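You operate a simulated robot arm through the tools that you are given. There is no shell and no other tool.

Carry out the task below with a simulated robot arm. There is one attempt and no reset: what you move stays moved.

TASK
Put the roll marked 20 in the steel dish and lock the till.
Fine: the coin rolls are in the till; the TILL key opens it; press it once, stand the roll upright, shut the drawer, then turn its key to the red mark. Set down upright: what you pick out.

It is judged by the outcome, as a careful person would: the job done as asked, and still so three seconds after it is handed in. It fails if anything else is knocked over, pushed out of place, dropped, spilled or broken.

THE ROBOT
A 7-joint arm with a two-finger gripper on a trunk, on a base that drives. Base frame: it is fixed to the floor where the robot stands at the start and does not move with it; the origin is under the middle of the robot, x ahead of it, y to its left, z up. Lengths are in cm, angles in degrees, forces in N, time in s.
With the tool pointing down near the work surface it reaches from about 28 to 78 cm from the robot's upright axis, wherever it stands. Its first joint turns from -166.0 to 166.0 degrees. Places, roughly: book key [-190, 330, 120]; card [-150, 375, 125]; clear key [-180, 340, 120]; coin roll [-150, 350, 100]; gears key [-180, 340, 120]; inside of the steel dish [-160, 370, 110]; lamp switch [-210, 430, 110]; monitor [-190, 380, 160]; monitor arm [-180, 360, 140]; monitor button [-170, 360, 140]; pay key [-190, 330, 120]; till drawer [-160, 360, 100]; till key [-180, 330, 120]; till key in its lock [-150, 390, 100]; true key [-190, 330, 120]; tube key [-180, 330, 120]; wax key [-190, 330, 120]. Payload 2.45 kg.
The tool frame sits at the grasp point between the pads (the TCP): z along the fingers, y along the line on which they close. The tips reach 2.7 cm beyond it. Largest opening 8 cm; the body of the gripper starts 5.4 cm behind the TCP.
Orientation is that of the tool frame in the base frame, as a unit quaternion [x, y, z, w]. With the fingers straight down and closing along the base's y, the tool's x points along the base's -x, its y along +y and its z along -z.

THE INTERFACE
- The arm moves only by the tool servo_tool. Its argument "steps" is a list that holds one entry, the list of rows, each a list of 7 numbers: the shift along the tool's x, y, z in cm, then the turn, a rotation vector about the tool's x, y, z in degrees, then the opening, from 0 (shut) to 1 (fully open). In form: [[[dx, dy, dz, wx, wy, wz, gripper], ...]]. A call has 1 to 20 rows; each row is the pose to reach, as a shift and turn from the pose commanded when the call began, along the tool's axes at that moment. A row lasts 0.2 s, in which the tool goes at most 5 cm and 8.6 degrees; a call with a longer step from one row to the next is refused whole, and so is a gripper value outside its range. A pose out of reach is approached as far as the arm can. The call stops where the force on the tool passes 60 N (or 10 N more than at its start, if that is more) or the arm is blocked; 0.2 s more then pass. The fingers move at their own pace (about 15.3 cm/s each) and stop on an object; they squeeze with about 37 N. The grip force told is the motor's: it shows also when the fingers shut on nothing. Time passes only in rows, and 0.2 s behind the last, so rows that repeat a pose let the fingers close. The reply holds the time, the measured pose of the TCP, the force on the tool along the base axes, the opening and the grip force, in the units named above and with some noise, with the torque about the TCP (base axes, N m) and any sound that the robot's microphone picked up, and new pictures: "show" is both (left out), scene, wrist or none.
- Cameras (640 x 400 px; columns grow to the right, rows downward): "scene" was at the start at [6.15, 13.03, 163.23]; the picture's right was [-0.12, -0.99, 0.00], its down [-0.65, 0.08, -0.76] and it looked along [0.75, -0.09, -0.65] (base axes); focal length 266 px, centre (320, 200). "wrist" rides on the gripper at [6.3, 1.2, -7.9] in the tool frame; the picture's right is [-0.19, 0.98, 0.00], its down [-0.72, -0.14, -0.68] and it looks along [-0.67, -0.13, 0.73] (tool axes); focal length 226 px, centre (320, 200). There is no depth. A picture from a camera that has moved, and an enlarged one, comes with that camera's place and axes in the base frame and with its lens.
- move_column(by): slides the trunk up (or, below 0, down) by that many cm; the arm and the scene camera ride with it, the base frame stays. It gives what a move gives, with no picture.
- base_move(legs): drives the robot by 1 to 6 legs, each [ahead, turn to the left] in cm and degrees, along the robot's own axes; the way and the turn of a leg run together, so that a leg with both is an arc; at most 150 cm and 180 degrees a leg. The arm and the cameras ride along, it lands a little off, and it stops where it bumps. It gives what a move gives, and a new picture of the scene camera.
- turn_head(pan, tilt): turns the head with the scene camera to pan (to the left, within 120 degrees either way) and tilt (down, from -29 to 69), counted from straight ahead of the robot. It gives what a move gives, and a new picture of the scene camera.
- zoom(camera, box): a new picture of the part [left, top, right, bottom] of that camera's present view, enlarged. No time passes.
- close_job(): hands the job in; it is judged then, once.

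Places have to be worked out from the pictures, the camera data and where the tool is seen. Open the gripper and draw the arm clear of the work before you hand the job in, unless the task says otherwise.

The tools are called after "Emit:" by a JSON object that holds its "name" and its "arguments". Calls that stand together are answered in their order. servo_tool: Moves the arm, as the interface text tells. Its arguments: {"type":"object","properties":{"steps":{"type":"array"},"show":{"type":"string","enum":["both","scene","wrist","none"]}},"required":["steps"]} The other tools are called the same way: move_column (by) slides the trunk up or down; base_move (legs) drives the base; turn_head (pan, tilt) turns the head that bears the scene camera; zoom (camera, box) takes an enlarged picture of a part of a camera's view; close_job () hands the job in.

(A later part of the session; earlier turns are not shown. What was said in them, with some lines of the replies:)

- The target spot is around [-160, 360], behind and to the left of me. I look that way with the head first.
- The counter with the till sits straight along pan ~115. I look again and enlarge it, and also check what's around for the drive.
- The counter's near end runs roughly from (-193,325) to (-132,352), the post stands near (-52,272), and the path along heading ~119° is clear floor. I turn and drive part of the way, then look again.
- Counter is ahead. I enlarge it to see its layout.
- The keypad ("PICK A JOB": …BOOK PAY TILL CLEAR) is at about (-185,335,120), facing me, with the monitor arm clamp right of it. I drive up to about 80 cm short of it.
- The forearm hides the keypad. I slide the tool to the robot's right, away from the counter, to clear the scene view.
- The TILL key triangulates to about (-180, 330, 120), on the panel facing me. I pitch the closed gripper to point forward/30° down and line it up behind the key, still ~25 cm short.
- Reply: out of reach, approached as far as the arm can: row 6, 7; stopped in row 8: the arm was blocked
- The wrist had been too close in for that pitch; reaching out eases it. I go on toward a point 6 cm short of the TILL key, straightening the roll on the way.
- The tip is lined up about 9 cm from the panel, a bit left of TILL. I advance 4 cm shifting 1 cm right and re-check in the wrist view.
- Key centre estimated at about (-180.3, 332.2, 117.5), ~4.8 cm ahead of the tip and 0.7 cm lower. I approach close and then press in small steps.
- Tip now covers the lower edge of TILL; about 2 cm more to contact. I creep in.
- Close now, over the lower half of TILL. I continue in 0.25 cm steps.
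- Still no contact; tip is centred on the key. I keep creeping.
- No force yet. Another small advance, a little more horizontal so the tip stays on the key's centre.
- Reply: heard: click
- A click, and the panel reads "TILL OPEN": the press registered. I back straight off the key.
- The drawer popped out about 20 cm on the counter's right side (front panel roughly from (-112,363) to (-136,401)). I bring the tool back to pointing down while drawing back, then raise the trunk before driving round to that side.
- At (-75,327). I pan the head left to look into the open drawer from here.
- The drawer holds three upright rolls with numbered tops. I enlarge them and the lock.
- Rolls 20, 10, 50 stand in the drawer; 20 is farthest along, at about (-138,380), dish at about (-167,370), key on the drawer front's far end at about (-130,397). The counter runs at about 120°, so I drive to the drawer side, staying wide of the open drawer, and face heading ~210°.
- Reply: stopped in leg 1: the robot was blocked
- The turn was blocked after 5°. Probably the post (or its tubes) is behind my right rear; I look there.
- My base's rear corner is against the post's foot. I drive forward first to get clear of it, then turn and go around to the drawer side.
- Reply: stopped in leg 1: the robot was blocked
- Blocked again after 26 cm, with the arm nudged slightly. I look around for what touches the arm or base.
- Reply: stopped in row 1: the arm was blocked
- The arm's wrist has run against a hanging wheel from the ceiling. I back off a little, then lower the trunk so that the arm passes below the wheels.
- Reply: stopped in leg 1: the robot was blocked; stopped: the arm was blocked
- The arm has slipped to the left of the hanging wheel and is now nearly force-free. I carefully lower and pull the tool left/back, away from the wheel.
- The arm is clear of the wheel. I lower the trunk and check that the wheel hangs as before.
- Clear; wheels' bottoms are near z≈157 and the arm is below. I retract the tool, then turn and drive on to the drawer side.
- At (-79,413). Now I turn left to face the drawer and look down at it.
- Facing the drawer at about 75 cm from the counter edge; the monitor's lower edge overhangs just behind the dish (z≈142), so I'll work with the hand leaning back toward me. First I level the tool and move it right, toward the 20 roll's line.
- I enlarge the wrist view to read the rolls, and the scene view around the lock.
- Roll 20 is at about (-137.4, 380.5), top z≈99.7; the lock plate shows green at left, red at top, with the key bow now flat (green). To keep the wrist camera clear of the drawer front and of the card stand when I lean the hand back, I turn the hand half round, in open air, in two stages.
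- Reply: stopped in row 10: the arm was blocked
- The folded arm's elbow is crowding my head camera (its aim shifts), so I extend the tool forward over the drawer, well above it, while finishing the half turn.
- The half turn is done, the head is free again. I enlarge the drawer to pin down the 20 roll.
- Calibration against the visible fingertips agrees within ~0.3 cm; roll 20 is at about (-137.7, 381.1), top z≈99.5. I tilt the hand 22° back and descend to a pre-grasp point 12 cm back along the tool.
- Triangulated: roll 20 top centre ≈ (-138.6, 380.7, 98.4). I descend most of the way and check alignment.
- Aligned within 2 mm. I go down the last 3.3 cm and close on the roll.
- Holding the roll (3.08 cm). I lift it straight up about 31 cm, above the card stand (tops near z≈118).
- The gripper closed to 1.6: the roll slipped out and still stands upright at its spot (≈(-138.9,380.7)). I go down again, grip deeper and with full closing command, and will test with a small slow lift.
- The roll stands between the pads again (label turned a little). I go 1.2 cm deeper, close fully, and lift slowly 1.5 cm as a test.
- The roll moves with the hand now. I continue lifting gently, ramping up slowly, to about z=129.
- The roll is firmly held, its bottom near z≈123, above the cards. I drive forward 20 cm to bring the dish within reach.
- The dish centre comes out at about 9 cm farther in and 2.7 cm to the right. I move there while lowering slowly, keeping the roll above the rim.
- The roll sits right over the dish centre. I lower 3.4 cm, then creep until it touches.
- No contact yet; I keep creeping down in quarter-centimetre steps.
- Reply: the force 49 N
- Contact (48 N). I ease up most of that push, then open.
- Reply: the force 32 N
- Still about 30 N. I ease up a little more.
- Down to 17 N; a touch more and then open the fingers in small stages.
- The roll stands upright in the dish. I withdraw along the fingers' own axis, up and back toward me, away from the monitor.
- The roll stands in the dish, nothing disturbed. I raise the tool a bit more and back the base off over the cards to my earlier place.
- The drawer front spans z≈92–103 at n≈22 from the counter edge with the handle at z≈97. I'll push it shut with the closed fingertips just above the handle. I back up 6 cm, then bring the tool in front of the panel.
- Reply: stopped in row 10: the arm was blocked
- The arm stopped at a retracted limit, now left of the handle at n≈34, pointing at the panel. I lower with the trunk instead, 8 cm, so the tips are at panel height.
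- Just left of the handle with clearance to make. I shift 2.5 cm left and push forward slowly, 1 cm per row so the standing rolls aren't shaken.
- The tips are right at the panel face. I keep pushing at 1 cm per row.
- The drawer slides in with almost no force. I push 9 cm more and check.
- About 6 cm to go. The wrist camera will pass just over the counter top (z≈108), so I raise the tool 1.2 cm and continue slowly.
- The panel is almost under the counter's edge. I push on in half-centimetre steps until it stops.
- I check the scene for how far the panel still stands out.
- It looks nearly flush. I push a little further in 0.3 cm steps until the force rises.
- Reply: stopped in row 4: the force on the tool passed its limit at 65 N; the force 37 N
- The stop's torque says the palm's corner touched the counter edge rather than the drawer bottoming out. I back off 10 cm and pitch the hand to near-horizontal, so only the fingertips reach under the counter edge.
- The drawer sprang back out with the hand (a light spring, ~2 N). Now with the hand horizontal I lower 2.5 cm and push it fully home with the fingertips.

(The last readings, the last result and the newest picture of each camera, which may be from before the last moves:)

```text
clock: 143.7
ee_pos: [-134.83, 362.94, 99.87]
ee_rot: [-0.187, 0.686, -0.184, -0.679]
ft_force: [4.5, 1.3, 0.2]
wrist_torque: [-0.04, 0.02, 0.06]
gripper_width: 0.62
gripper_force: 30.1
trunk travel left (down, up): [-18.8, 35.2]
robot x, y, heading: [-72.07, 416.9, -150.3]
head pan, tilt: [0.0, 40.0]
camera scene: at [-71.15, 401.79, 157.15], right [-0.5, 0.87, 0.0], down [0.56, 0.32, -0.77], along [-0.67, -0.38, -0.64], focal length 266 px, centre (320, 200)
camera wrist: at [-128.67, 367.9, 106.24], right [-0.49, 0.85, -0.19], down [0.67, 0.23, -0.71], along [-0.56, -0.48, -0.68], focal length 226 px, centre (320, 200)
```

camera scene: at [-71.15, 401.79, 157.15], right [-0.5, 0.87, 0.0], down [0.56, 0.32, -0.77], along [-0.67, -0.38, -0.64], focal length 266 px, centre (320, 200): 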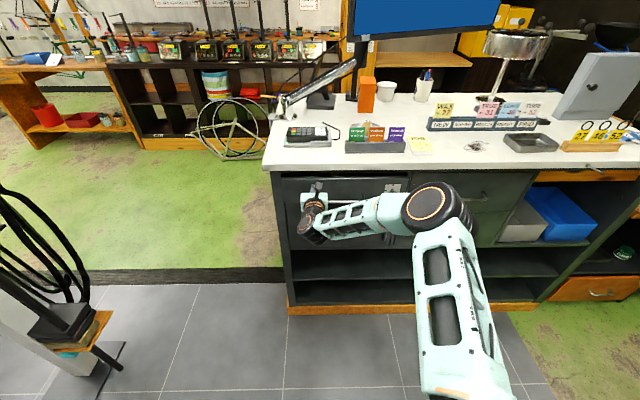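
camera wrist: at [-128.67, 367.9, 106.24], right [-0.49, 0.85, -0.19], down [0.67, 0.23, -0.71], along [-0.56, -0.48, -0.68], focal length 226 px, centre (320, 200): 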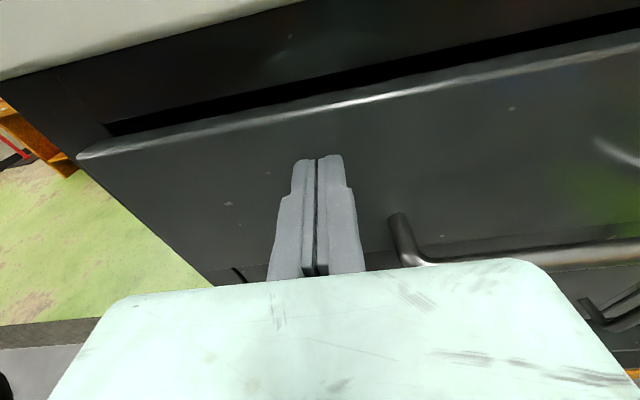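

Still ~2 cm proud of the frame. I keep pushing.

Emit:
{"name": "servo_tool", "arguments": {"steps": [[[0, 0, 0.4, 0, 0, 0, 0], [0, 0, 0.8, 0, 0, 0, 0], [0, 0, 1.2, 0, 0, 0, 0], [0, 0, 1.6, 0, 0, 0, 0], [0, 0, 2, 0, 0, 0, 0], [0, 0, 2.3, 0, 0, 0, 0]]]}}

```text
clock: 145.1
ee_pos: [-136.9, 361.71, 100.01]
ee_rot: [-0.186, 0.685, -0.185, -0.68]
ft_force: [4.8, 3.8, -4.0]
wrist_torque: [0.04, -0.02, 0.05]
gripper_width: 0.0
gripper_force: 30.0
trunk travel left (down, up): [-18.8, 35.2]
robot x, y, heading: [-71.96, 416.86, -150.2]
head pan, tilt: [0.0, 40.0]
camera scene: at [-71.19, 401.8, 157.16], right [-0.5, 0.87, 0.0], down [0.56, 0.32, -0.77], along [-0.67, -0.38, -0.64], focal length 266 px, centre (320, 200)
camera wrist: at [-130.62, 366.73, 106.34], right [-0.49, 0.85, -0.19], down [0.67, 0.22, -0.71], along [-0.56, -0.48, -0.68], focal length 226 px, centre (320, 200)
```

scene: 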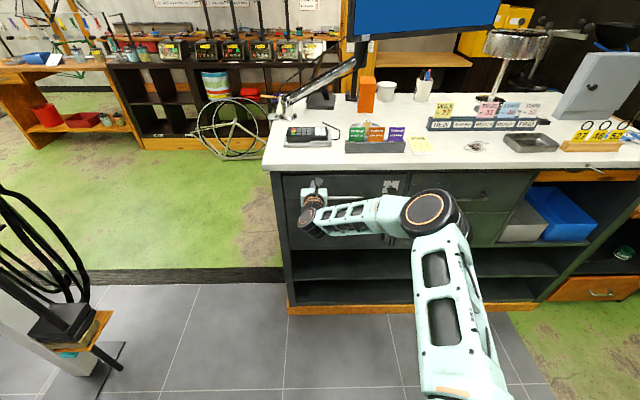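
wrist: 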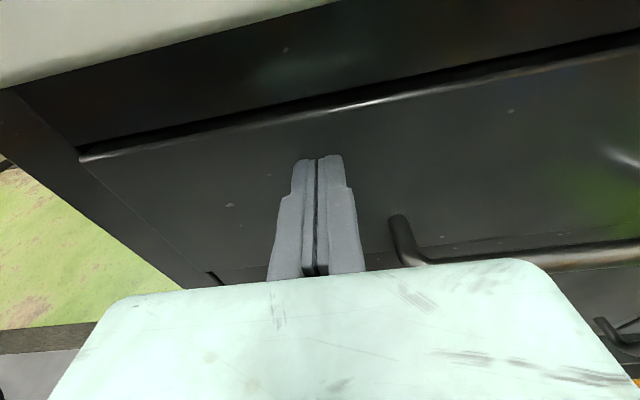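

Almost flush. A few more small steps until it bottoms.

Emit:
{"name": "servo_tool", "arguments": {"steps": [[[0, 0, 0.2, 0, 0, 0, 0], [0, 0, 0.4, 0, 0, 0, 0], [0, 0, 0.6, 0, 0, 0, 0], [0, 0, 0.8, 0, 0, 0, 0]]]}}

```text
clock: 146.1
ee_pos: [-137.47, 361.24, 99.93]
ee_rot: [-0.186, 0.686, -0.184, -0.679]
ft_force: [12.9, 17.5, -3.4]
wrist_torque: [-0.07, 0.06, -0.03]
gripper_width: 0.6
gripper_force: 29.7
trunk travel left (down, up): [-18.8, 35.2]
robot x, y, heading: [-72.14, 417.62, -150.1]
head pan, tilt: [0.0, 40.0]
camera scene: at [-71.09, 401.96, 157.17], right [-0.5, 0.87, 0.0], down [0.56, 0.32, -0.77], along [-0.67, -0.38, -0.64], focal length 266 px, centre (320, 200)
camera wrist: at [-131.24, 366.33, 106.36], right [-0.49, 0.85, -0.19], down [0.67, 0.22, -0.71], along [-0.56, -0.48, -0.68], focal length 226 px, centre (320, 200)
```

scene: 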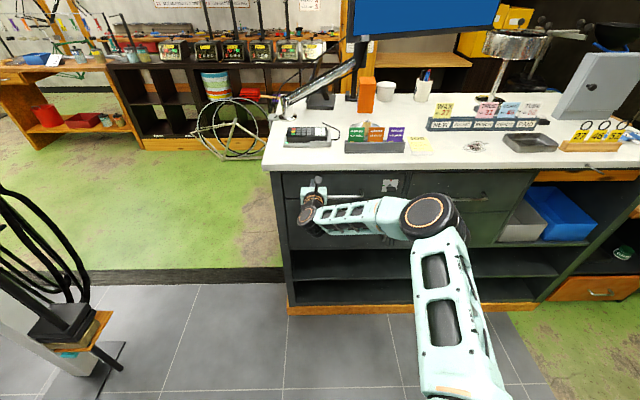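
wrist: 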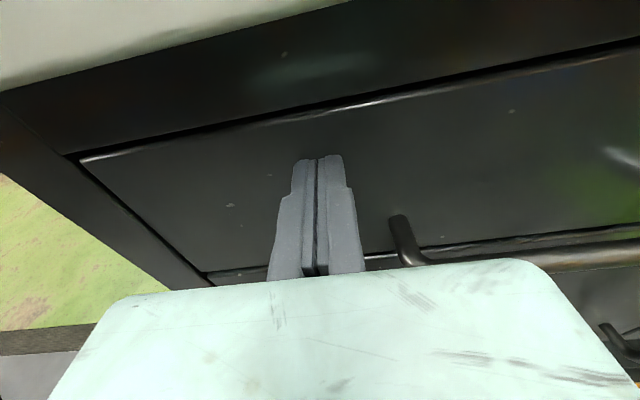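

The force rose to ~22 N: at the stop. I press slightly more, then retreat slowly to see whether it stays.

Emit:
{"name": "servo_tool", "arguments": {"steps": [[[0, 0, 0.2, 0, 0, 0, 0], [0, 0, 0.4, 0, 0, 0, 0], [0, 0, 0.4, 0, 0, 0, 0]]], "show": "none"}}

Emit:
{"name": "servo_tool", "arguments": {"steps": [[[0, 0, -0.4, 0, 0, 0, 0], [0, 0, -0.9, 0, 0, 0, 0], [0, 0, -1.4, 0, 0, 0, 0], [0, 0, -1.9, 0, 0, 0, 0], [0, 0, -2.4, 0, 0, 0, 0]]], "show": "wrist"}}

```text
clock: 146.8
ee_pos: [-137.38, 361.3, 99.94]
ee_rot: [-0.186, 0.687, -0.184, -0.678]
ft_force: [24.1, 20.5, 8.9]
wrist_torque: [-0.33, 0.23, -0.03]
gripper_width: 0.6
gripper_force: 30.1
trunk travel left (down, up): [-18.8, 35.2]
robot x, y, heading: [-72.28, 416.96, -150.1]
head pan, tilt: [0.0, 40.0]
stopped in row 3: the force on the tool passed its limit at 62 N (the readings are from after the stop); the commanded pose is now the measured one
```

```text
clock: 148.1
ee_pos: [-135.69, 362.29, 99.58]
ee_rot: [-0.187, 0.687, -0.184, -0.678]
ft_force: [-0.7, 0.0, 0.0]
wrist_torque: [0.05, 0.01, -0.01]
gripper_width: 0.01
gripper_force: 29.9
trunk travel left (down, up): [-18.8, 35.2]
robot x, y, heading: [-71.97, 417.24, -150.3]
head pan, tilt: [0.0, 40.0]
camera wrist: at [-129.44, 367.29, 106.05], right [-0.49, 0.85, -0.19], down [0.67, 0.23, -0.71], along [-0.56, -0.48, -0.68], focal length 226 px, centre (320, 200)
```

wrist: 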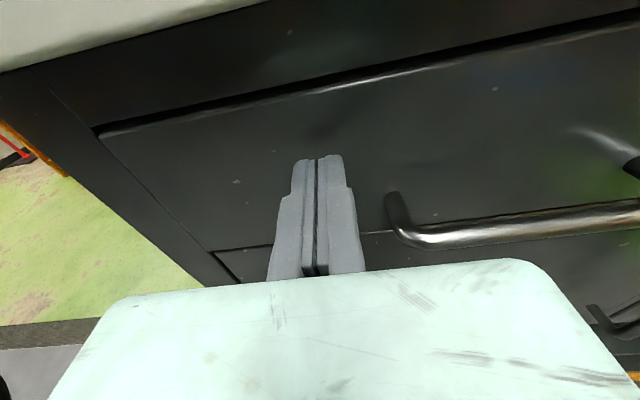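

The drawer stays shut. I draw back and look at the key.

Emit:
{"name": "servo_tool", "arguments": {"steps": [[[0, 0, -4, 0, 0, 0, 0], [0, 0, -8, 0, 0, 0, 0], [0, 0, -12, 0, 0, 0, 0], [0, 0, -14, 0, 0, 0, 0]]]}}

Emit:
{"name": "zoom", "arguments": {"camera": "scene", "box": [350, 160, 430, 210]}}

```text
clock: 149.1
ee_pos: [-123.34, 369.41, 100.06]
ee_rot: [-0.186, 0.688, -0.183, -0.677]
ft_force: [0.6, 0.9, 0.0]
wrist_torque: [-0.02, 0.0, -0.01]
gripper_width: 0.0
gripper_force: 29.6
trunk travel left (down, up): [-18.8, 35.2]
robot x, y, heading: [-72.09, 417.35, -150.3]
head pan, tilt: [0.0, 40.0]
camera scene: at [-71.21, 401.81, 157.16], right [-0.49, 0.87, 0.0], down [0.56, 0.32, -0.77], along [-0.67, -0.38, -0.64], focal length 266 px, centre (320, 200)
camera wrist: at [-117.27, 374.38, 106.47], right [-0.49, 0.85, -0.19], down [0.67, 0.23, -0.71], along [-0.56, -0.48, -0.68], focal length 226 px, centre (320, 200)
```

scene: 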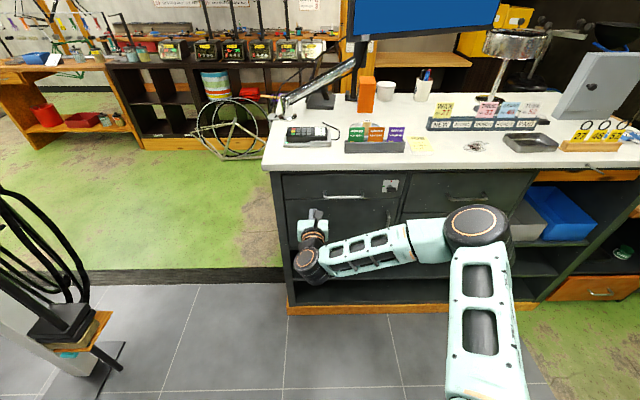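
wrist: 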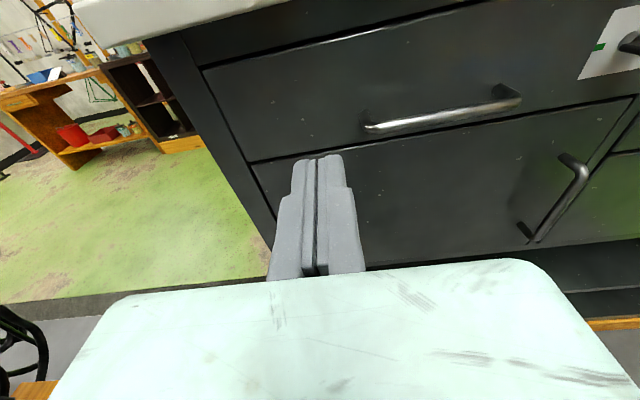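

```text
8.00 times, centred on (390, 185) of scene
camera zoom: at [-71.21, 401.81, 157.16], right [-0.49, 0.87, 0.0], down [0.56, 0.32, -0.77], along [-0.67, -0.38, -0.64], focal length 2129 px, centre (-240, 320)
```

zoom: 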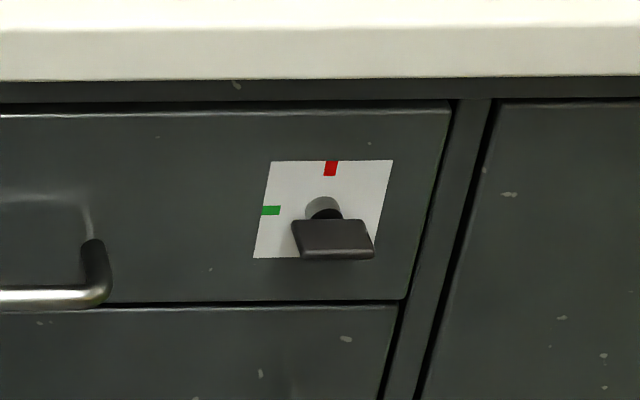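

Lock centre works out at f≈45.8 along the counter, z≈96.5; the bow is a flat plate about 3.3×2.6 cm standing just out of the panel. I move the hand across in front of it, still ~14 cm back, rolling it 90° so the fingers close vertically on the flat bow.

Emit:
{"name": "servo_tool", "arguments": {"steps": [[[-0.3, 2.6, 0, 0, 0, -8.2, 0], [-0.6, 5.3, 0, 0, 0, -16.4, 0], [-0.9, 7.9, 0, 0, 0, -24.6, 0.1], [-1.3, 10.5, 0, 0, 0, -32.8, 0.2], [-1.6, 13.2, 0, 0, 0, -41, 0.3], [-1.9, 15.8, 0, 0, 0, -49.1, 0.35], [-2.2, 18.5, 0, 0, 0, -57.3, 0.35], [-2.5, 21.1, 0, 0, 0, -65.5, 0.35], [-2.9, 23.7, 0, 0, 0, -73.6, 0.35], [-3.2, 26.4, 0, 0, 0, -81.8, 0.35], [-3.5, 29, 0, 0, 0, -90, 0.35]]]}}

Emit:
{"name": "zoom", "arguments": {"camera": "scene", "box": [330, 150, 450, 225]}}

```text
clock: 151.4
ee_pos: [-138.14, 394.44, 96.68]
ee_rot: [0.618, -0.353, -0.35, 0.609]
ft_force: [0.2, 0.1, -0.3]
wrist_torque: [-0.01, -0.04, 0.0]
gripper_width: 2.78
gripper_force: 0.0
trunk travel left (down, up): [-18.8, 35.2]
robot x, y, heading: [-72.23, 417.27, -150.4]
head pan, tilt: [0.0, 40.0]
camera scene: at [-71.21, 401.8, 157.16], right [-0.49, 0.87, 0.0], down [0.56, 0.32, -0.77], along [-0.67, -0.38, -0.64], focal length 266 px, centre (320, 200)
camera wrist: at [-128.15, 392.91, 97.93], right [-0.11, 0.16, 0.98], down [0.23, 0.97, -0.13], along [-0.97, 0.21, -0.14], focal length 226 px, centre (320, 200)
```

scene: 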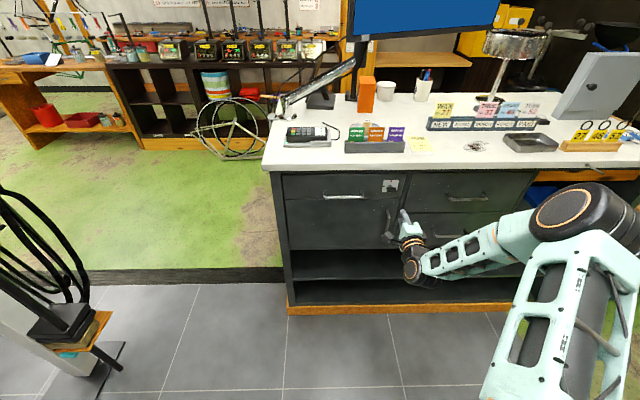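
wrist: 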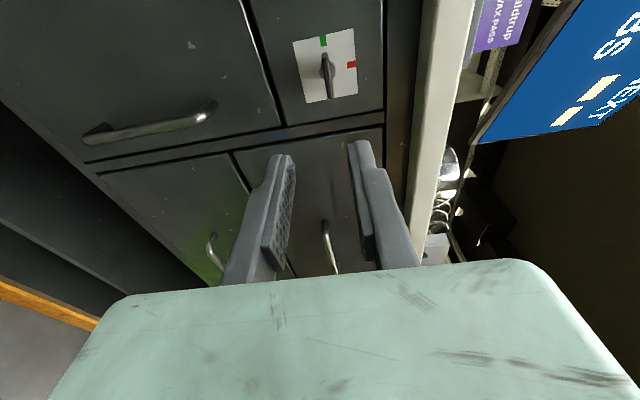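

```text
5.33 times, centred on (390, 188) of scene
camera zoom: at [-71.21, 401.8, 157.16], right [-0.49, 0.87, 0.0], down [0.56, 0.32, -0.77], along [-0.67, -0.38, -0.64], focal length 1419 px, centre (-53, 267)
```

zoom: 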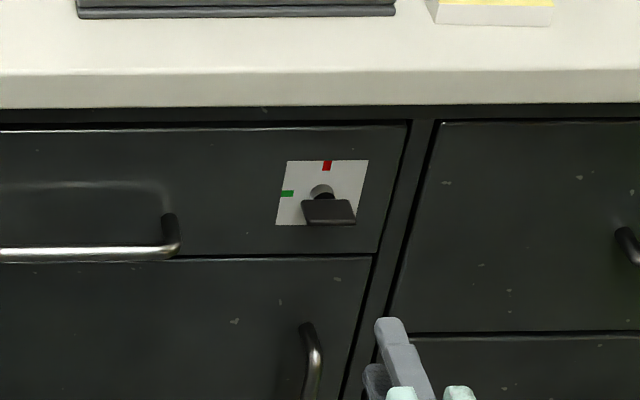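

The tool axis is already aligned with the lock (f≈45.8, z≈96.7; projection of the fingertip matches within 1 mm). I approach 10 cm and check.

Emit:
{"name": "servo_tool", "arguments": {"steps": [[[0, 0, 3, 0, 0, 0, 0.35], [0, 0, 6, 0, 0, 0, 0.35], [0, 0, 9, 0, 0, 0, 0.35], [0, 0, 10, 0, 0, 0, 0.35]]]}}

Emit:
{"name": "zoom", "arguments": {"camera": "scene", "box": [350, 160, 430, 210]}}

Emit:
{"name": "zoom", "arguments": {"camera": "wrist", "box": [220, 60, 440, 200]}}

```text
clock: 152.4
ee_pos: [-147.09, 389.32, 96.31]
ee_rot: [0.619, -0.354, -0.349, 0.608]
ft_force: [-1.0, 0.6, 0.3]
wrist_torque: [-0.04, 0.01, -0.01]
gripper_width: 2.78
gripper_force: 0.2
trunk travel left (down, up): [-18.8, 35.2]
robot x, y, heading: [-72.11, 417.31, -150.6]
head pan, tilt: [0.0, 40.0]
camera scene: at [-71.22, 401.79, 157.15], right [-0.49, 0.87, 0.0], down [0.56, 0.32, -0.77], along [-0.67, -0.38, -0.64], focal length 266 px, centre (320, 200)
camera wrist: at [-136.93, 387.75, 97.51], right [-0.11, 0.16, 0.98], down [0.23, 0.97, -0.13], along [-0.97, 0.21, -0.14], focal length 226 px, centre (320, 200)
```

scene: 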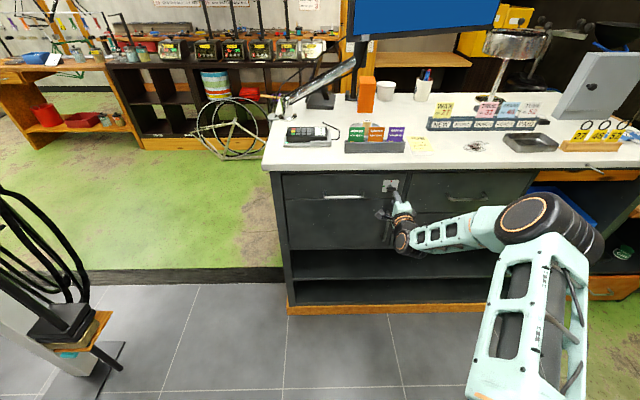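
wrist: 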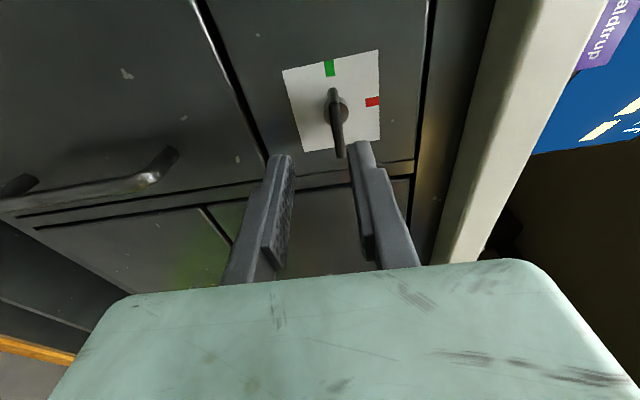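

```text
8.00 times, centred on (390, 185) of scene
camera zoom: at [-71.22, 401.79, 157.15], right [-0.49, 0.87, 0.0], down [0.56, 0.32, -0.77], along [-0.67, -0.38, -0.64], focal length 2129 px, centre (-240, 320)
```

zoom: 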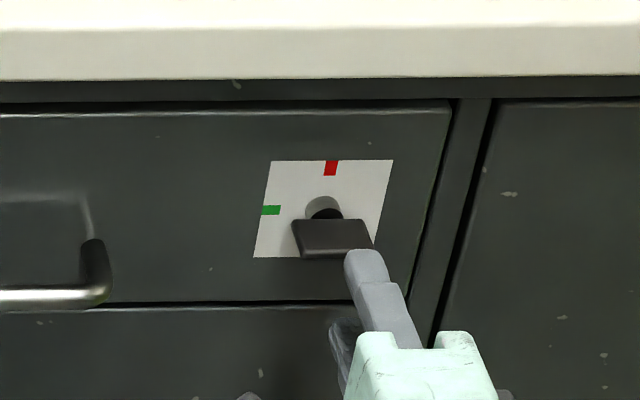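

```text
2.86 times, centred on (330, 130) of wrist
camera zoom: at [-136.93, 387.75, 97.51], right [-0.11, 0.16, 0.98], down [0.23, 0.97, -0.13], along [-0.97, 0.21, -0.14], focal length 646 px, centre (291, 400)
```

zoom: 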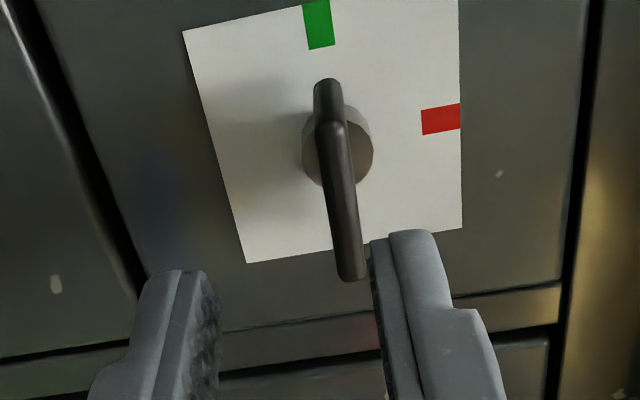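

The wrist view puts the bow about 1 cm above the tool axis, the scene view only ~0.2 cm. I open wider (4.4 cm), raise 0.6 cm, advance in steps and let the wrist view decide.

Emit:
{"name": "servo_tool", "arguments": {"steps": [[[0, 0.3, 0, 0, 0, 0, 0.55], [0, 0.6, 0, 0, 0, 0, 0.55], [0, 0.6, 1, 0, 0, 0, 0.55], [0, 0.6, 2, 0, 0, 0, 0.55]]], "show": "wrist"}}

Emit:
{"name": "zoom", "arguments": {"camera": "wrist", "box": [220, 60, 440, 200]}}

Emit:
{"name": "zoom", "arguments": {"camera": "scene", "box": [370, 170, 420, 202]}}

```text
clock: 153.4
ee_pos: [-148.72, 388.32, 96.71]
ee_rot: [0.618, -0.354, -0.349, 0.609]
ft_force: [0.6, 0.5, 0.1]
wrist_torque: [0.01, 0.01, 0.03]
gripper_width: 4.41
gripper_force: 0.0
trunk travel left (down, up): [-18.8, 35.2]
robot x, y, heading: [-72.13, 417.18, -150.3]
head pan, tilt: [0.0, 40.0]
camera wrist: at [-138.57, 386.86, 98.07], right [-0.11, 0.16, 0.98], down [0.23, 0.97, -0.13], along [-0.97, 0.21, -0.14], focal length 226 px, centre (320, 200)
```

wrist: 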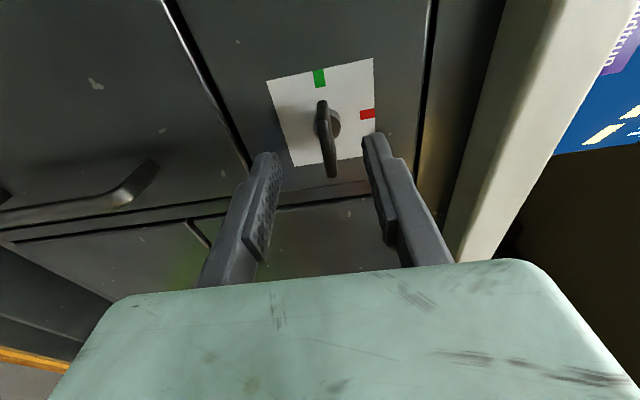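

```text
2.86 times, centred on (330, 130) of wrist
camera zoom: at [-138.57, 386.86, 98.07], right [-0.11, 0.16, 0.98], down [0.23, 0.97, -0.13], along [-0.97, 0.21, -0.14], focal length 646 px, centre (291, 400)
```

zoom: 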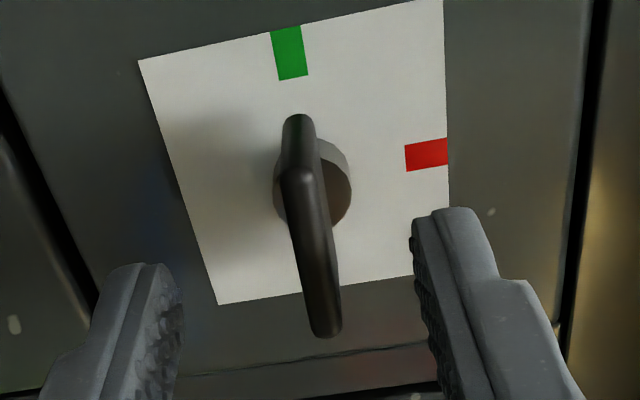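

```text
12.50 times, centred on (395, 186) of scene
camera zoom: at [-71.22, 401.79, 157.15], right [-0.49, 0.87, 0.0], down [0.56, 0.32, -0.77], along [-0.67, -0.38, -0.64], focal length 3327 px, centre (-618, 375)
```

zoom: 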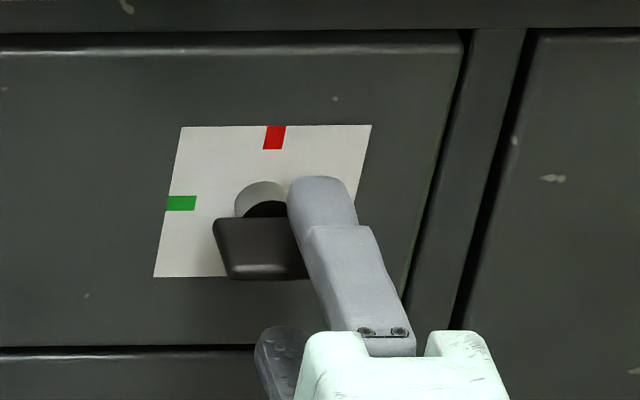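

Now the bow appears 0.3 cm above the tool axis, and both views say my fingers are ~0.7 cm too far right. I correct both and advance 1.8 cm.

Emit:
{"name": "servo_tool", "arguments": {"steps": [[[0.4, 0.15, 0, 0, 0, 0, 0.55], [0.7, 0.3, 0, 0, 0, 0, 0.55], [0.7, 0.3, 0.6, 0, 0, 0, 0.55], [0.7, 0.3, 1.2, 0, 0, 0, 0.55], [0.7, 0.3, 1.8, 0, 0, 0, 0.55]]], "show": "wrist"}}

Emit:
{"name": "zoom", "arguments": {"camera": "wrist", "box": [220, 60, 440, 200]}}

Emit:
{"name": "zoom", "arguments": {"camera": "scene", "box": [370, 170, 420, 202]}}

```text
clock: 154.7
ee_pos: [-149.94, 386.9, 97.22]
ee_rot: [0.618, -0.354, -0.349, 0.609]
ft_force: [0.5, -0.4, 0.9]
wrist_torque: [-0.01, 0.01, 0.02]
gripper_width: 4.42
gripper_force: 0.0
trunk travel left (down, up): [-18.8, 35.2]
robot x, y, heading: [-72.11, 416.96, -150.4]
head pan, tilt: [0.0, 40.0]
camera wrist: at [-139.76, 385.51, 98.39], right [-0.11, 0.16, 0.98], down [0.23, 0.97, -0.13], along [-0.97, 0.21, -0.14], focal length 226 px, centre (320, 200)
```

wrist: 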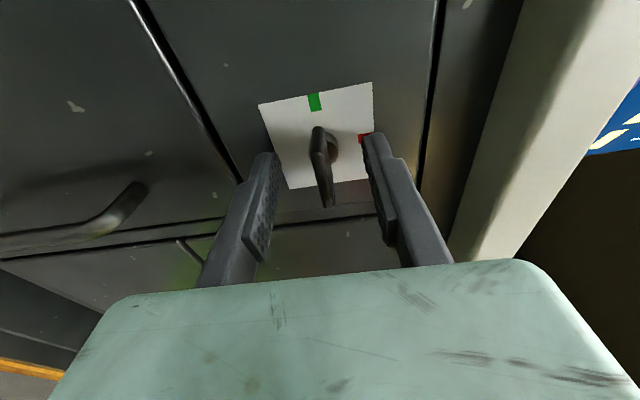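

```text
2.86 times, centred on (330, 130) of wrist
camera zoom: at [-139.76, 385.51, 98.39], right [-0.11, 0.16, 0.98], down [0.23, 0.97, -0.13], along [-0.97, 0.21, -0.14], focal length 646 px, centre (291, 400)
```

zoom: 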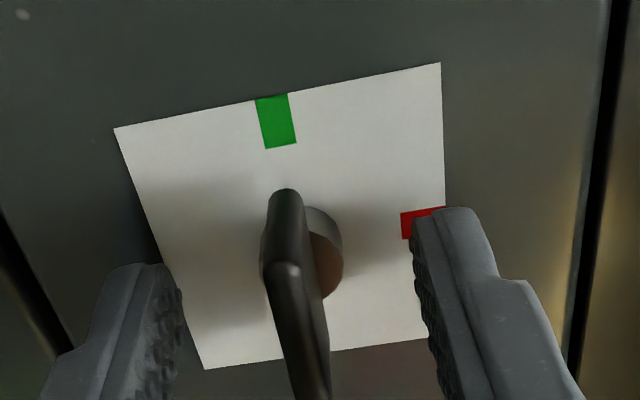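

```text
12.50 times, centred on (395, 186) of scene
camera zoom: at [-71.21, 401.8, 157.16], right [-0.49, 0.87, 0.0], down [0.56, 0.32, -0.77], along [-0.67, -0.38, -0.64], focal length 3327 px, centre (-618, 375)
```

zoom: 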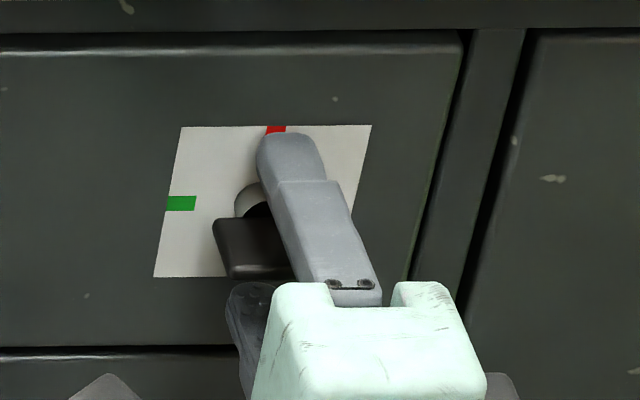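

Bow is centred between the fingers and the fingertips overlap it. I close on it.

Emit:
{"name": "servo_tool", "arguments": {"steps": [[[0, 0, 0, 0, 0, 0, 0.4], [0, 0, 0, 0, 0, 0, 0.25], [0, 0, 0, 0, 0, 0, 0.1], [0, 0, 0, 0, 0, 0, 0], [0, 0, 0, 0, 0, 0, 0]]], "show": "wrist"}}

Emit:
{"name": "zoom", "arguments": {"camera": "wrist", "box": [220, 60, 440, 200]}}

```text
clock: 155.8
ee_pos: [-150.04, 387.1, 97.3]
ee_rot: [0.617, -0.354, -0.349, 0.61]
ft_force: [-6.2, -3.7, 8.7]
wrist_torque: [-0.36, 0.54, -0.02]
gripper_width: 0.6
gripper_force: 34.0
trunk travel left (down, up): [-18.8, 35.2]
robot x, y, heading: [-71.93, 417.03, -150.1]
head pan, tilt: [0.0, 40.0]
camera wrist: at [-139.81, 385.51, 98.52], right [-0.11, 0.16, 0.98], down [0.23, 0.96, -0.13], along [-0.97, 0.21, -0.14], focal length 226 px, centre (320, 200)
```

wrist: 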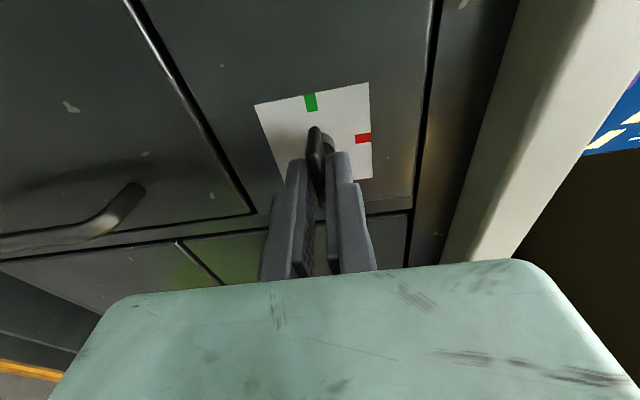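

```text
2.86 times, centred on (330, 130) of wrist
camera zoom: at [-139.81, 385.51, 98.52], right [-0.11, 0.16, 0.98], down [0.23, 0.96, -0.13], along [-0.97, 0.21, -0.14], focal length 646 px, centre (291, 400)
```

zoom: 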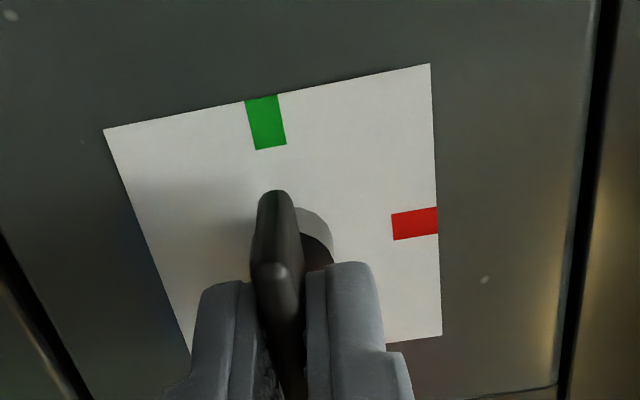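

Gripped at 0.6 cm. I turn the key clockwise (about the tool axis), first 45°, watching forces.

Emit:
{"name": "servo_tool", "arguments": {"steps": [[[0, 0.1, 0, 0, 0, 7.5, 0], [0, 0.1, 0, 0, 0, 15, 0], [0, 0.1, 0, 0, 0, 22.5, 0], [0, 0.1, 0, 0, 0, 30, 0], [0, 0.1, 0, 0, 0, 37.5, 0], [0, 0.1, 0, 0, 0, 45, 0]]]}}

Emit:
{"name": "zoom", "arguments": {"camera": "wrist", "box": [220, 60, 440, 200]}}

Emit:
{"name": "zoom", "arguments": {"camera": "scene", "box": [370, 170, 420, 202]}}

```text
clock: 157.2
ee_pos: [-149.96, 387.08, 97.24]
ee_rot: [0.434, -0.564, -0.089, 0.697]
ft_force: [-16.4, 5.9, 10.5]
wrist_torque: [-0.27, 0.41, 0.0]
gripper_width: 0.62
gripper_force: 34.5
trunk travel left (down, up): [-18.8, 35.2]
robot x, y, heading: [-72.18, 417.31, -150.1]
head pan, tilt: [0.0, 40.0]
camera scene: at [-71.29, 401.92, 157.17], right [-0.49, 0.87, 0.0], down [0.56, 0.32, -0.77], along [-0.67, -0.38, -0.64], focal length 266 px, centre (320, 200)
camera wrist: at [-141.22, 387.83, 102.64], right [-0.43, 0.71, 0.56], down [0.39, 0.7, -0.6], along [-0.82, -0.04, -0.58], focal length 226 px, centre (320, 200)
```

scene: 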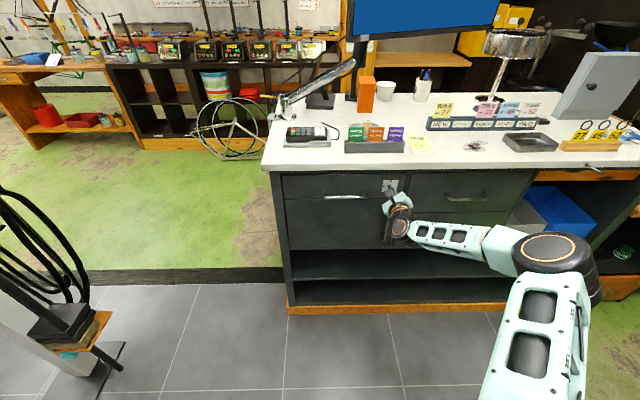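
wrist: 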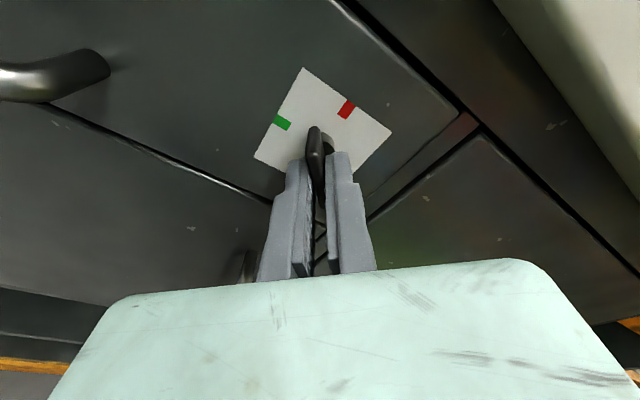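

```text
2.86 times, centred on (330, 130) of wrist
camera zoom: at [-141.22, 387.83, 102.64], right [-0.43, 0.71, 0.56], down [0.39, 0.7, -0.6], along [-0.82, -0.04, -0.58], focal length 646 px, centre (291, 400)
```

zoom: 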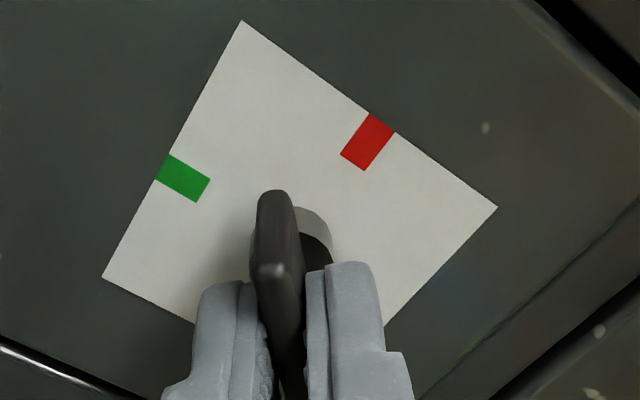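

```text
12.50 times, centred on (395, 186) of scene
camera zoom: at [-71.29, 401.92, 157.17], right [-0.49, 0.87, 0.0], down [0.56, 0.32, -0.77], along [-0.67, -0.38, -0.64], focal length 3327 px, centre (-618, 375)
```

zoom: 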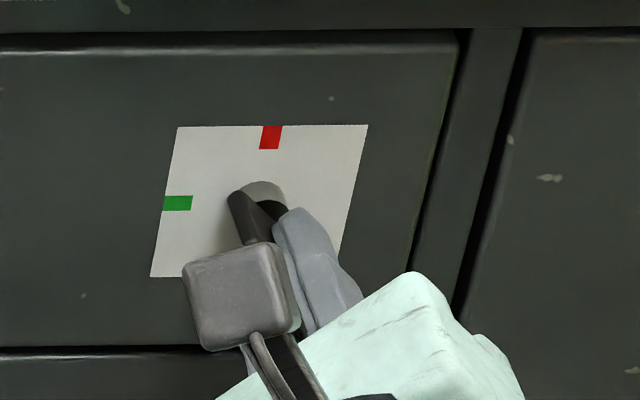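

The key turns with the hand; it now points midway between green and red. I turn the remaining 45°.

Emit:
{"name": "servo_tool", "arguments": {"steps": [[[0, 0, 0, 0, 0, 7.5, 0], [0, 0, 0, 0, 0, 15, 0], [0, 0, 0, 0, 0, 22.5, 0], [0, 0, 0, 0, 0, 30, 0], [0, 0, 0, 0, 0, 37.5, 0], [0, 0, 0, 0, 0, 43, 0], [0, 0, 0, 0, 0, 45, 0]]]}}

Emit:
{"name": "zoom", "arguments": {"camera": "wrist", "box": [220, 60, 440, 200]}}

Emit:
{"name": "zoom", "arguments": {"camera": "scene", "box": [370, 170, 420, 202]}}

```text
clock: 158.8
ee_pos: [-149.77, 387.05, 97.19]
ee_rot: [-0.186, 0.688, -0.185, -0.676]
ft_force: [-18.7, 8.1, 6.1]
wrist_torque: [-0.41, 0.78, 0.24]
gripper_width: 0.61
gripper_force: 34.0
trunk travel left (down, up): [-18.8, 35.2]
robot x, y, heading: [-72.09, 416.92, -150.3]
head pan, tilt: [0.0, 40.0]
camera scene: at [-71.38, 401.93, 157.16], right [-0.49, 0.87, 0.0], down [0.56, 0.32, -0.77], along [-0.67, -0.38, -0.64], focal length 266 px, centre (320, 200)
camera wrist: at [-143.67, 392.0, 103.61], right [-0.49, 0.85, -0.2], down [0.67, 0.23, -0.71], along [-0.56, -0.48, -0.68], focal length 226 px, centre (320, 200)
```

scene: 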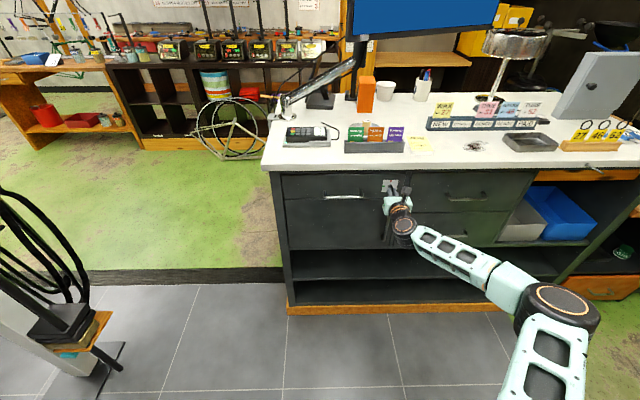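
wrist: 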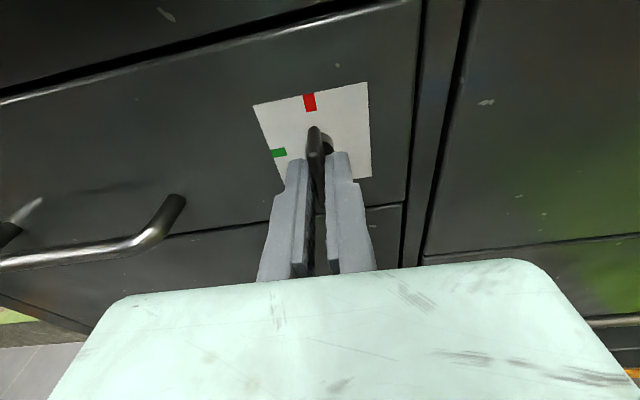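

```text
2.86 times, centred on (330, 130) of wrist
camera zoom: at [-143.67, 392.0, 103.61], right [-0.49, 0.85, -0.2], down [0.67, 0.23, -0.71], along [-0.56, -0.48, -0.68], focal length 646 px, centre (291, 400)
```

zoom: 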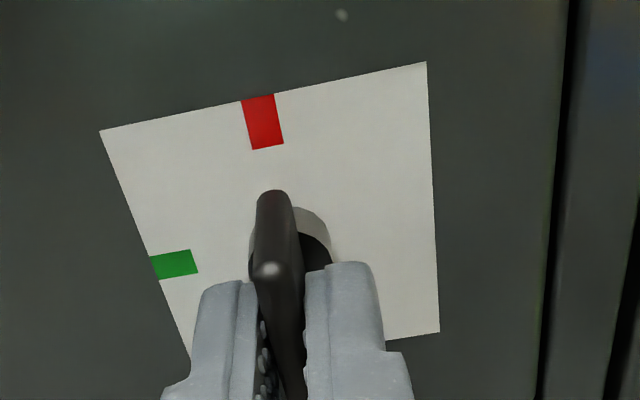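

```text
12.50 times, centred on (395, 186) of scene
camera zoom: at [-71.38, 401.93, 157.16], right [-0.49, 0.87, 0.0], down [0.56, 0.32, -0.77], along [-0.67, -0.38, -0.64], focal length 3327 px, centre (-618, 375)
```

zoom: 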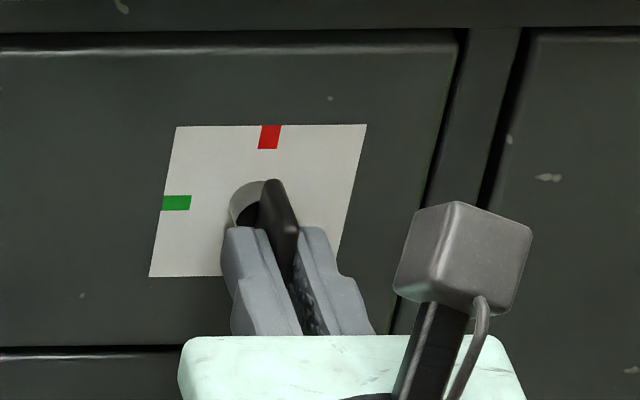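

The bow is vertical and points at the red mark. I nudge a few degrees further to feel for the stop.

Emit:
{"name": "servo_tool", "arguments": {"steps": [[[0, 0, 0, 0, 0, 2, 0], [0, 0, 0, 0, 0, 4, 0], [0, 0, 0, 0, 0, 4, 0]]], "show": "wrist"}}

Emit:
{"name": "zoom", "arguments": {"camera": "wrist", "box": [220, 60, 440, 200]}}

```text
clock: 159.7
ee_pos: [-149.71, 386.99, 97.17]
ee_rot: [-0.162, 0.694, -0.208, -0.67]
ft_force: [-6.3, 18.8, 5.5]
wrist_torque: [0.75, -0.04, 0.37]
gripper_width: 0.65
gripper_force: 34.9
trunk travel left (down, up): [-18.8, 35.2]
robot x, y, heading: [-72.24, 417.02, -150.5]
head pan, tilt: [0.0, 40.0]
camera wrist: at [-143.87, 392.39, 103.51], right [-0.48, 0.83, -0.26], down [0.69, 0.18, -0.7], along [-0.53, -0.52, -0.67], focal length 226 px, centre (320, 200)
```

wrist: 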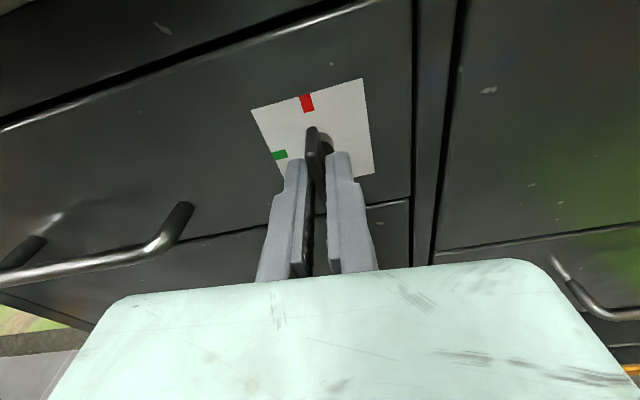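

```text
2.86 times, centred on (330, 130) of wrist
camera zoom: at [-143.87, 392.39, 103.51], right [-0.48, 0.83, -0.26], down [0.69, 0.18, -0.7], along [-0.53, -0.52, -0.67], focal length 646 px, centre (291, 400)
```

zoom: 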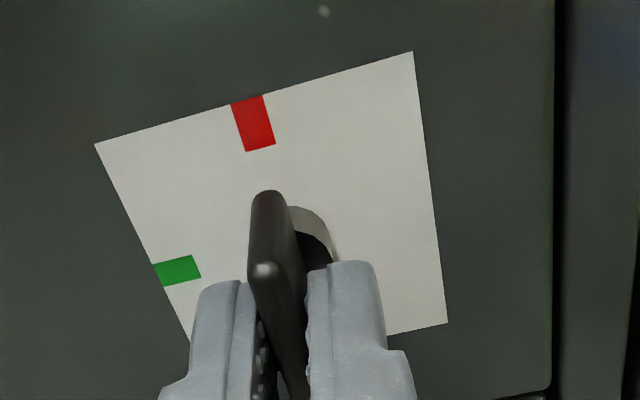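

The torque rose (0.6 N·m) and the bow didn't follow: that's the end stop at red. I relax the twist, open, and retreat straight back.

Emit:
{"name": "servo_tool", "arguments": {"steps": [[[0, 0, 0, 0, 0, -2, 0], [0, 0, 0, 0, 0, -4, 0], [0, 0, 0, 0, 0, -4, 0.15], [0, 0, 0, 0, 0, -4, 0.35], [0, 0, 0, 0, 0, -4, 0.5], [0, 0, 0, 0, 0, -4, 0.5]]], "show": "none"}}

Emit:
{"name": "servo_tool", "arguments": {"steps": [[[0, 0, -1, 0, 0, 0, 0.5], [0, 0, -3, 0, 0, 0, 0.5], [0, 0, -6, 0, 0, 0, 0.5], [0, 0, -10, 0, 0, 0, 0.5], [0, 0, -14, 0, 0, 0, 0.5]]]}}

Emit:
{"name": "zoom", "arguments": {"camera": "scene", "box": [370, 170, 420, 202]}}

Emit:
{"name": "zoom", "arguments": {"camera": "wrist", "box": [220, 0, 440, 140]}}

```text
clock: 161.1
ee_pos: [-149.86, 386.76, 97.23]
ee_rot: [-0.188, 0.686, -0.185, -0.678]
ft_force: [0.2, 0.4, -0.9]
wrist_torque: [0.02, -0.04, 0.01]
gripper_width: 4.01
gripper_force: 0.1
trunk travel left (down, up): [-18.8, 35.2]
robot x, y, heading: [-72.58, 417.12, -150.3]
head pan, tilt: [0.0, 40.0]
```

```text
clock: 162.2
ee_pos: [-137.76, 394.05, 97.27]
ee_rot: [-0.186, 0.688, -0.183, -0.677]
ft_force: [-0.1, -0.9, 0.4]
wrist_torque: [0.02, 0.0, -0.03]
gripper_width: 4.0
gripper_force: 0.0
trunk travel left (down, up): [-18.8, 35.2]
robot x, y, heading: [-71.95, 417.04, -150.4]
head pan, tilt: [0.0, 40.0]
camera scene: at [-71.21, 401.83, 157.16], right [-0.5, 0.87, 0.0], down [0.56, 0.32, -0.77], along [-0.67, -0.38, -0.64], focal length 266 px, centre (320, 200)
camera wrist: at [-131.61, 398.91, 103.89], right [-0.49, 0.85, -0.19], down [0.67, 0.23, -0.71], along [-0.56, -0.48, -0.68], focal length 226 px, centre (320, 200)
```

scene: 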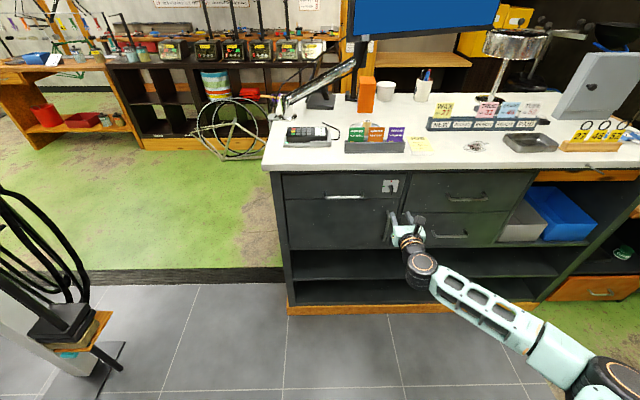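
wrist: 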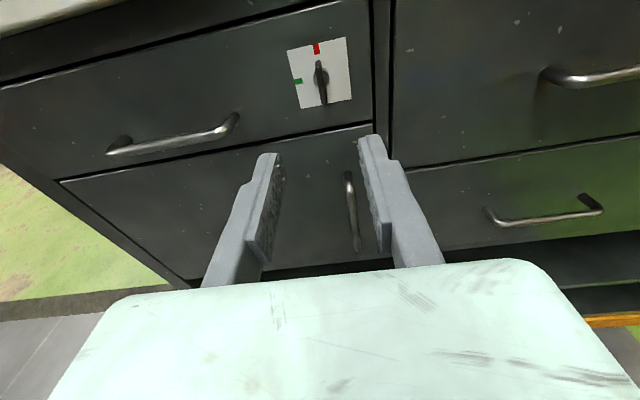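

```text
12.50 times, centred on (395, 186) of scene
camera zoom: at [-71.21, 401.83, 157.16], right [-0.5, 0.87, 0.0], down [0.56, 0.32, -0.77], along [-0.67, -0.38, -0.64], focal length 3327 px, centre (-618, 375)
```

zoom: 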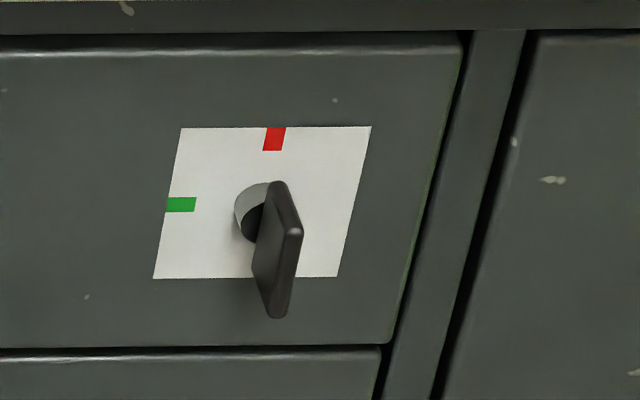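

```text
2.86 times, centred on (330, 70) of wrist
camera zoom: at [-131.61, 398.91, 103.89], right [-0.49, 0.85, -0.19], down [0.67, 0.23, -0.71], along [-0.56, -0.48, -0.68], focal length 646 px, centre (291, 571)
```

zoom: 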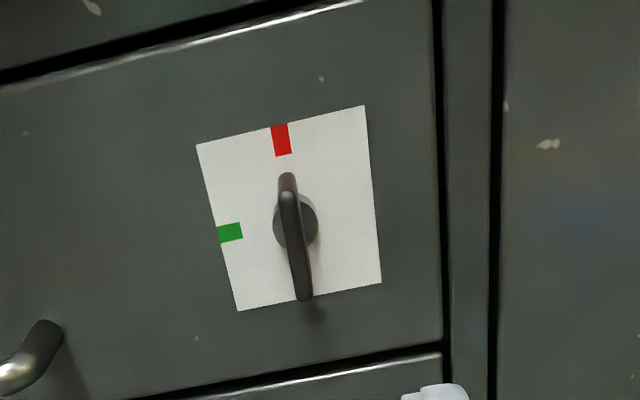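

Key points to red and the drawer is shut flush. I check the roll in the dish and the rest of the counter.

Emit:
{"name": "zoom", "arguments": {"camera": "scene", "box": [320, 80, 480, 180]}}

Emit:
{"name": "servo_tool", "arguments": {"steps": [[[0, 0, -2, 0, -8, 0, 0.5], [0, 0, -5, 0, -16, 0, 0.5], [0, 0, -8, 0, -24, 0, 0.5]]], "show": "none"}}

Emit:
{"name": "base_move", "arguments": {"legs": [[-6, 0]]}}

```text
4.00 times, centred on (400, 130) of scene
camera zoom: at [-71.21, 401.83, 157.16], right [-0.5, 0.87, 0.0], down [0.56, 0.32, -0.77], along [-0.67, -0.38, -0.64], focal length 1065 px, centre (0, 480)
```

zoom: 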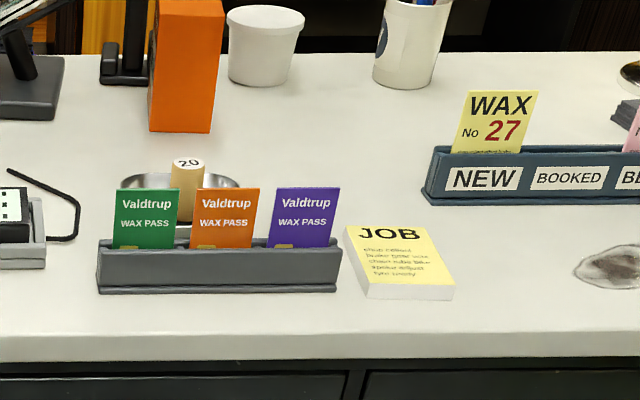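

```text
clock: 163.1
ee_pos: [-130.71, 398.0, 97.5]
ee_rot: [-0.221, 0.813, -0.141, -0.52]
ft_force: [0.2, -0.5, -0.4]
wrist_torque: [-0.01, 0.01, 0.02]
gripper_width: 4.01
gripper_force: 0.0
trunk travel left (down, up): [-18.8, 35.2]
robot x, y, heading: [-71.89, 416.9, -150.1]
head pan, tilt: [0.0, 40.0]
```

```text
clock: 164.0
ee_pos: [-125.95, 400.95, 97.38]
ee_rot: [-0.219, 0.814, -0.139, -0.52]
ft_force: [0.1, -0.2, 1.0]
wrist_torque: [-0.02, -0.02, 0.05]
gripper_width: 3.99
gripper_force: 0.2
trunk travel left (down, up): [-18.8, 35.2]
robot x, y, heading: [-67.18, 419.62, -150.5]
head pan, tilt: [0.0, 40.0]
camera scene: at [-66.26, 404.59, 157.15], right [-0.5, 0.87, 0.0], down [0.56, 0.32, -0.77], along [-0.66, -0.38, -0.64], focal length 266 px, centre (320, 200)
```

scene: 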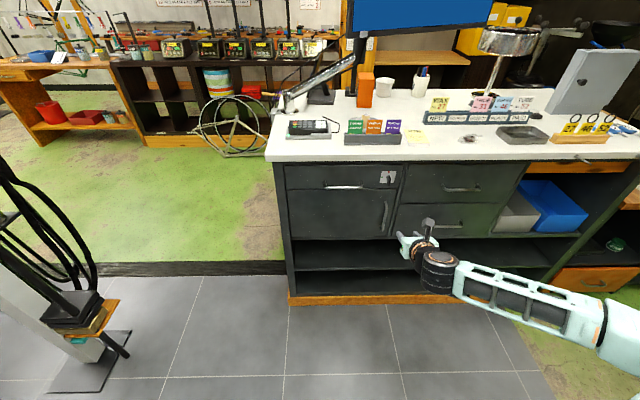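

The 20 roll stands upright in the dish. The drawer is shut and its key is on red. The gripper is open and the arm is well clear. I hand the job in.

Emit:
{"name": "close_job", "arguments": {}}

```text
The job is handed in.
```

The roll marked 20 is standing upright in the steel dish. The till drawer is shut and locked, with its key on the red mark. I pressed the TILL key once. The last pictures before I handed the job in show all of this, with the other two rolls shut inside the drawer.

Four things happened along the way:

- **Hanging wheel:** while I was driving round to the drawer, the arm ran into a bicycle wheel hanging from the ceiling and snagged on it. I freed the arm and lowered it. In later pictures the wheel was still hanging and looked unchanged, but I could not confirm it hadn't shifted slightly.
- **Post:** one turn stopped when the base bumped what I took to be the foot of the post with the inner tubes. I saw nothing move there.
- **The roll:** it slipped out of the gripper on the first lift and stayed upright where it stood. The second grip held.
- **The drawer:** on the first push the palm pressed against the counter edge, and the drawer slid partway open again. I then pushed it home with the fingertips and it stayed shut.
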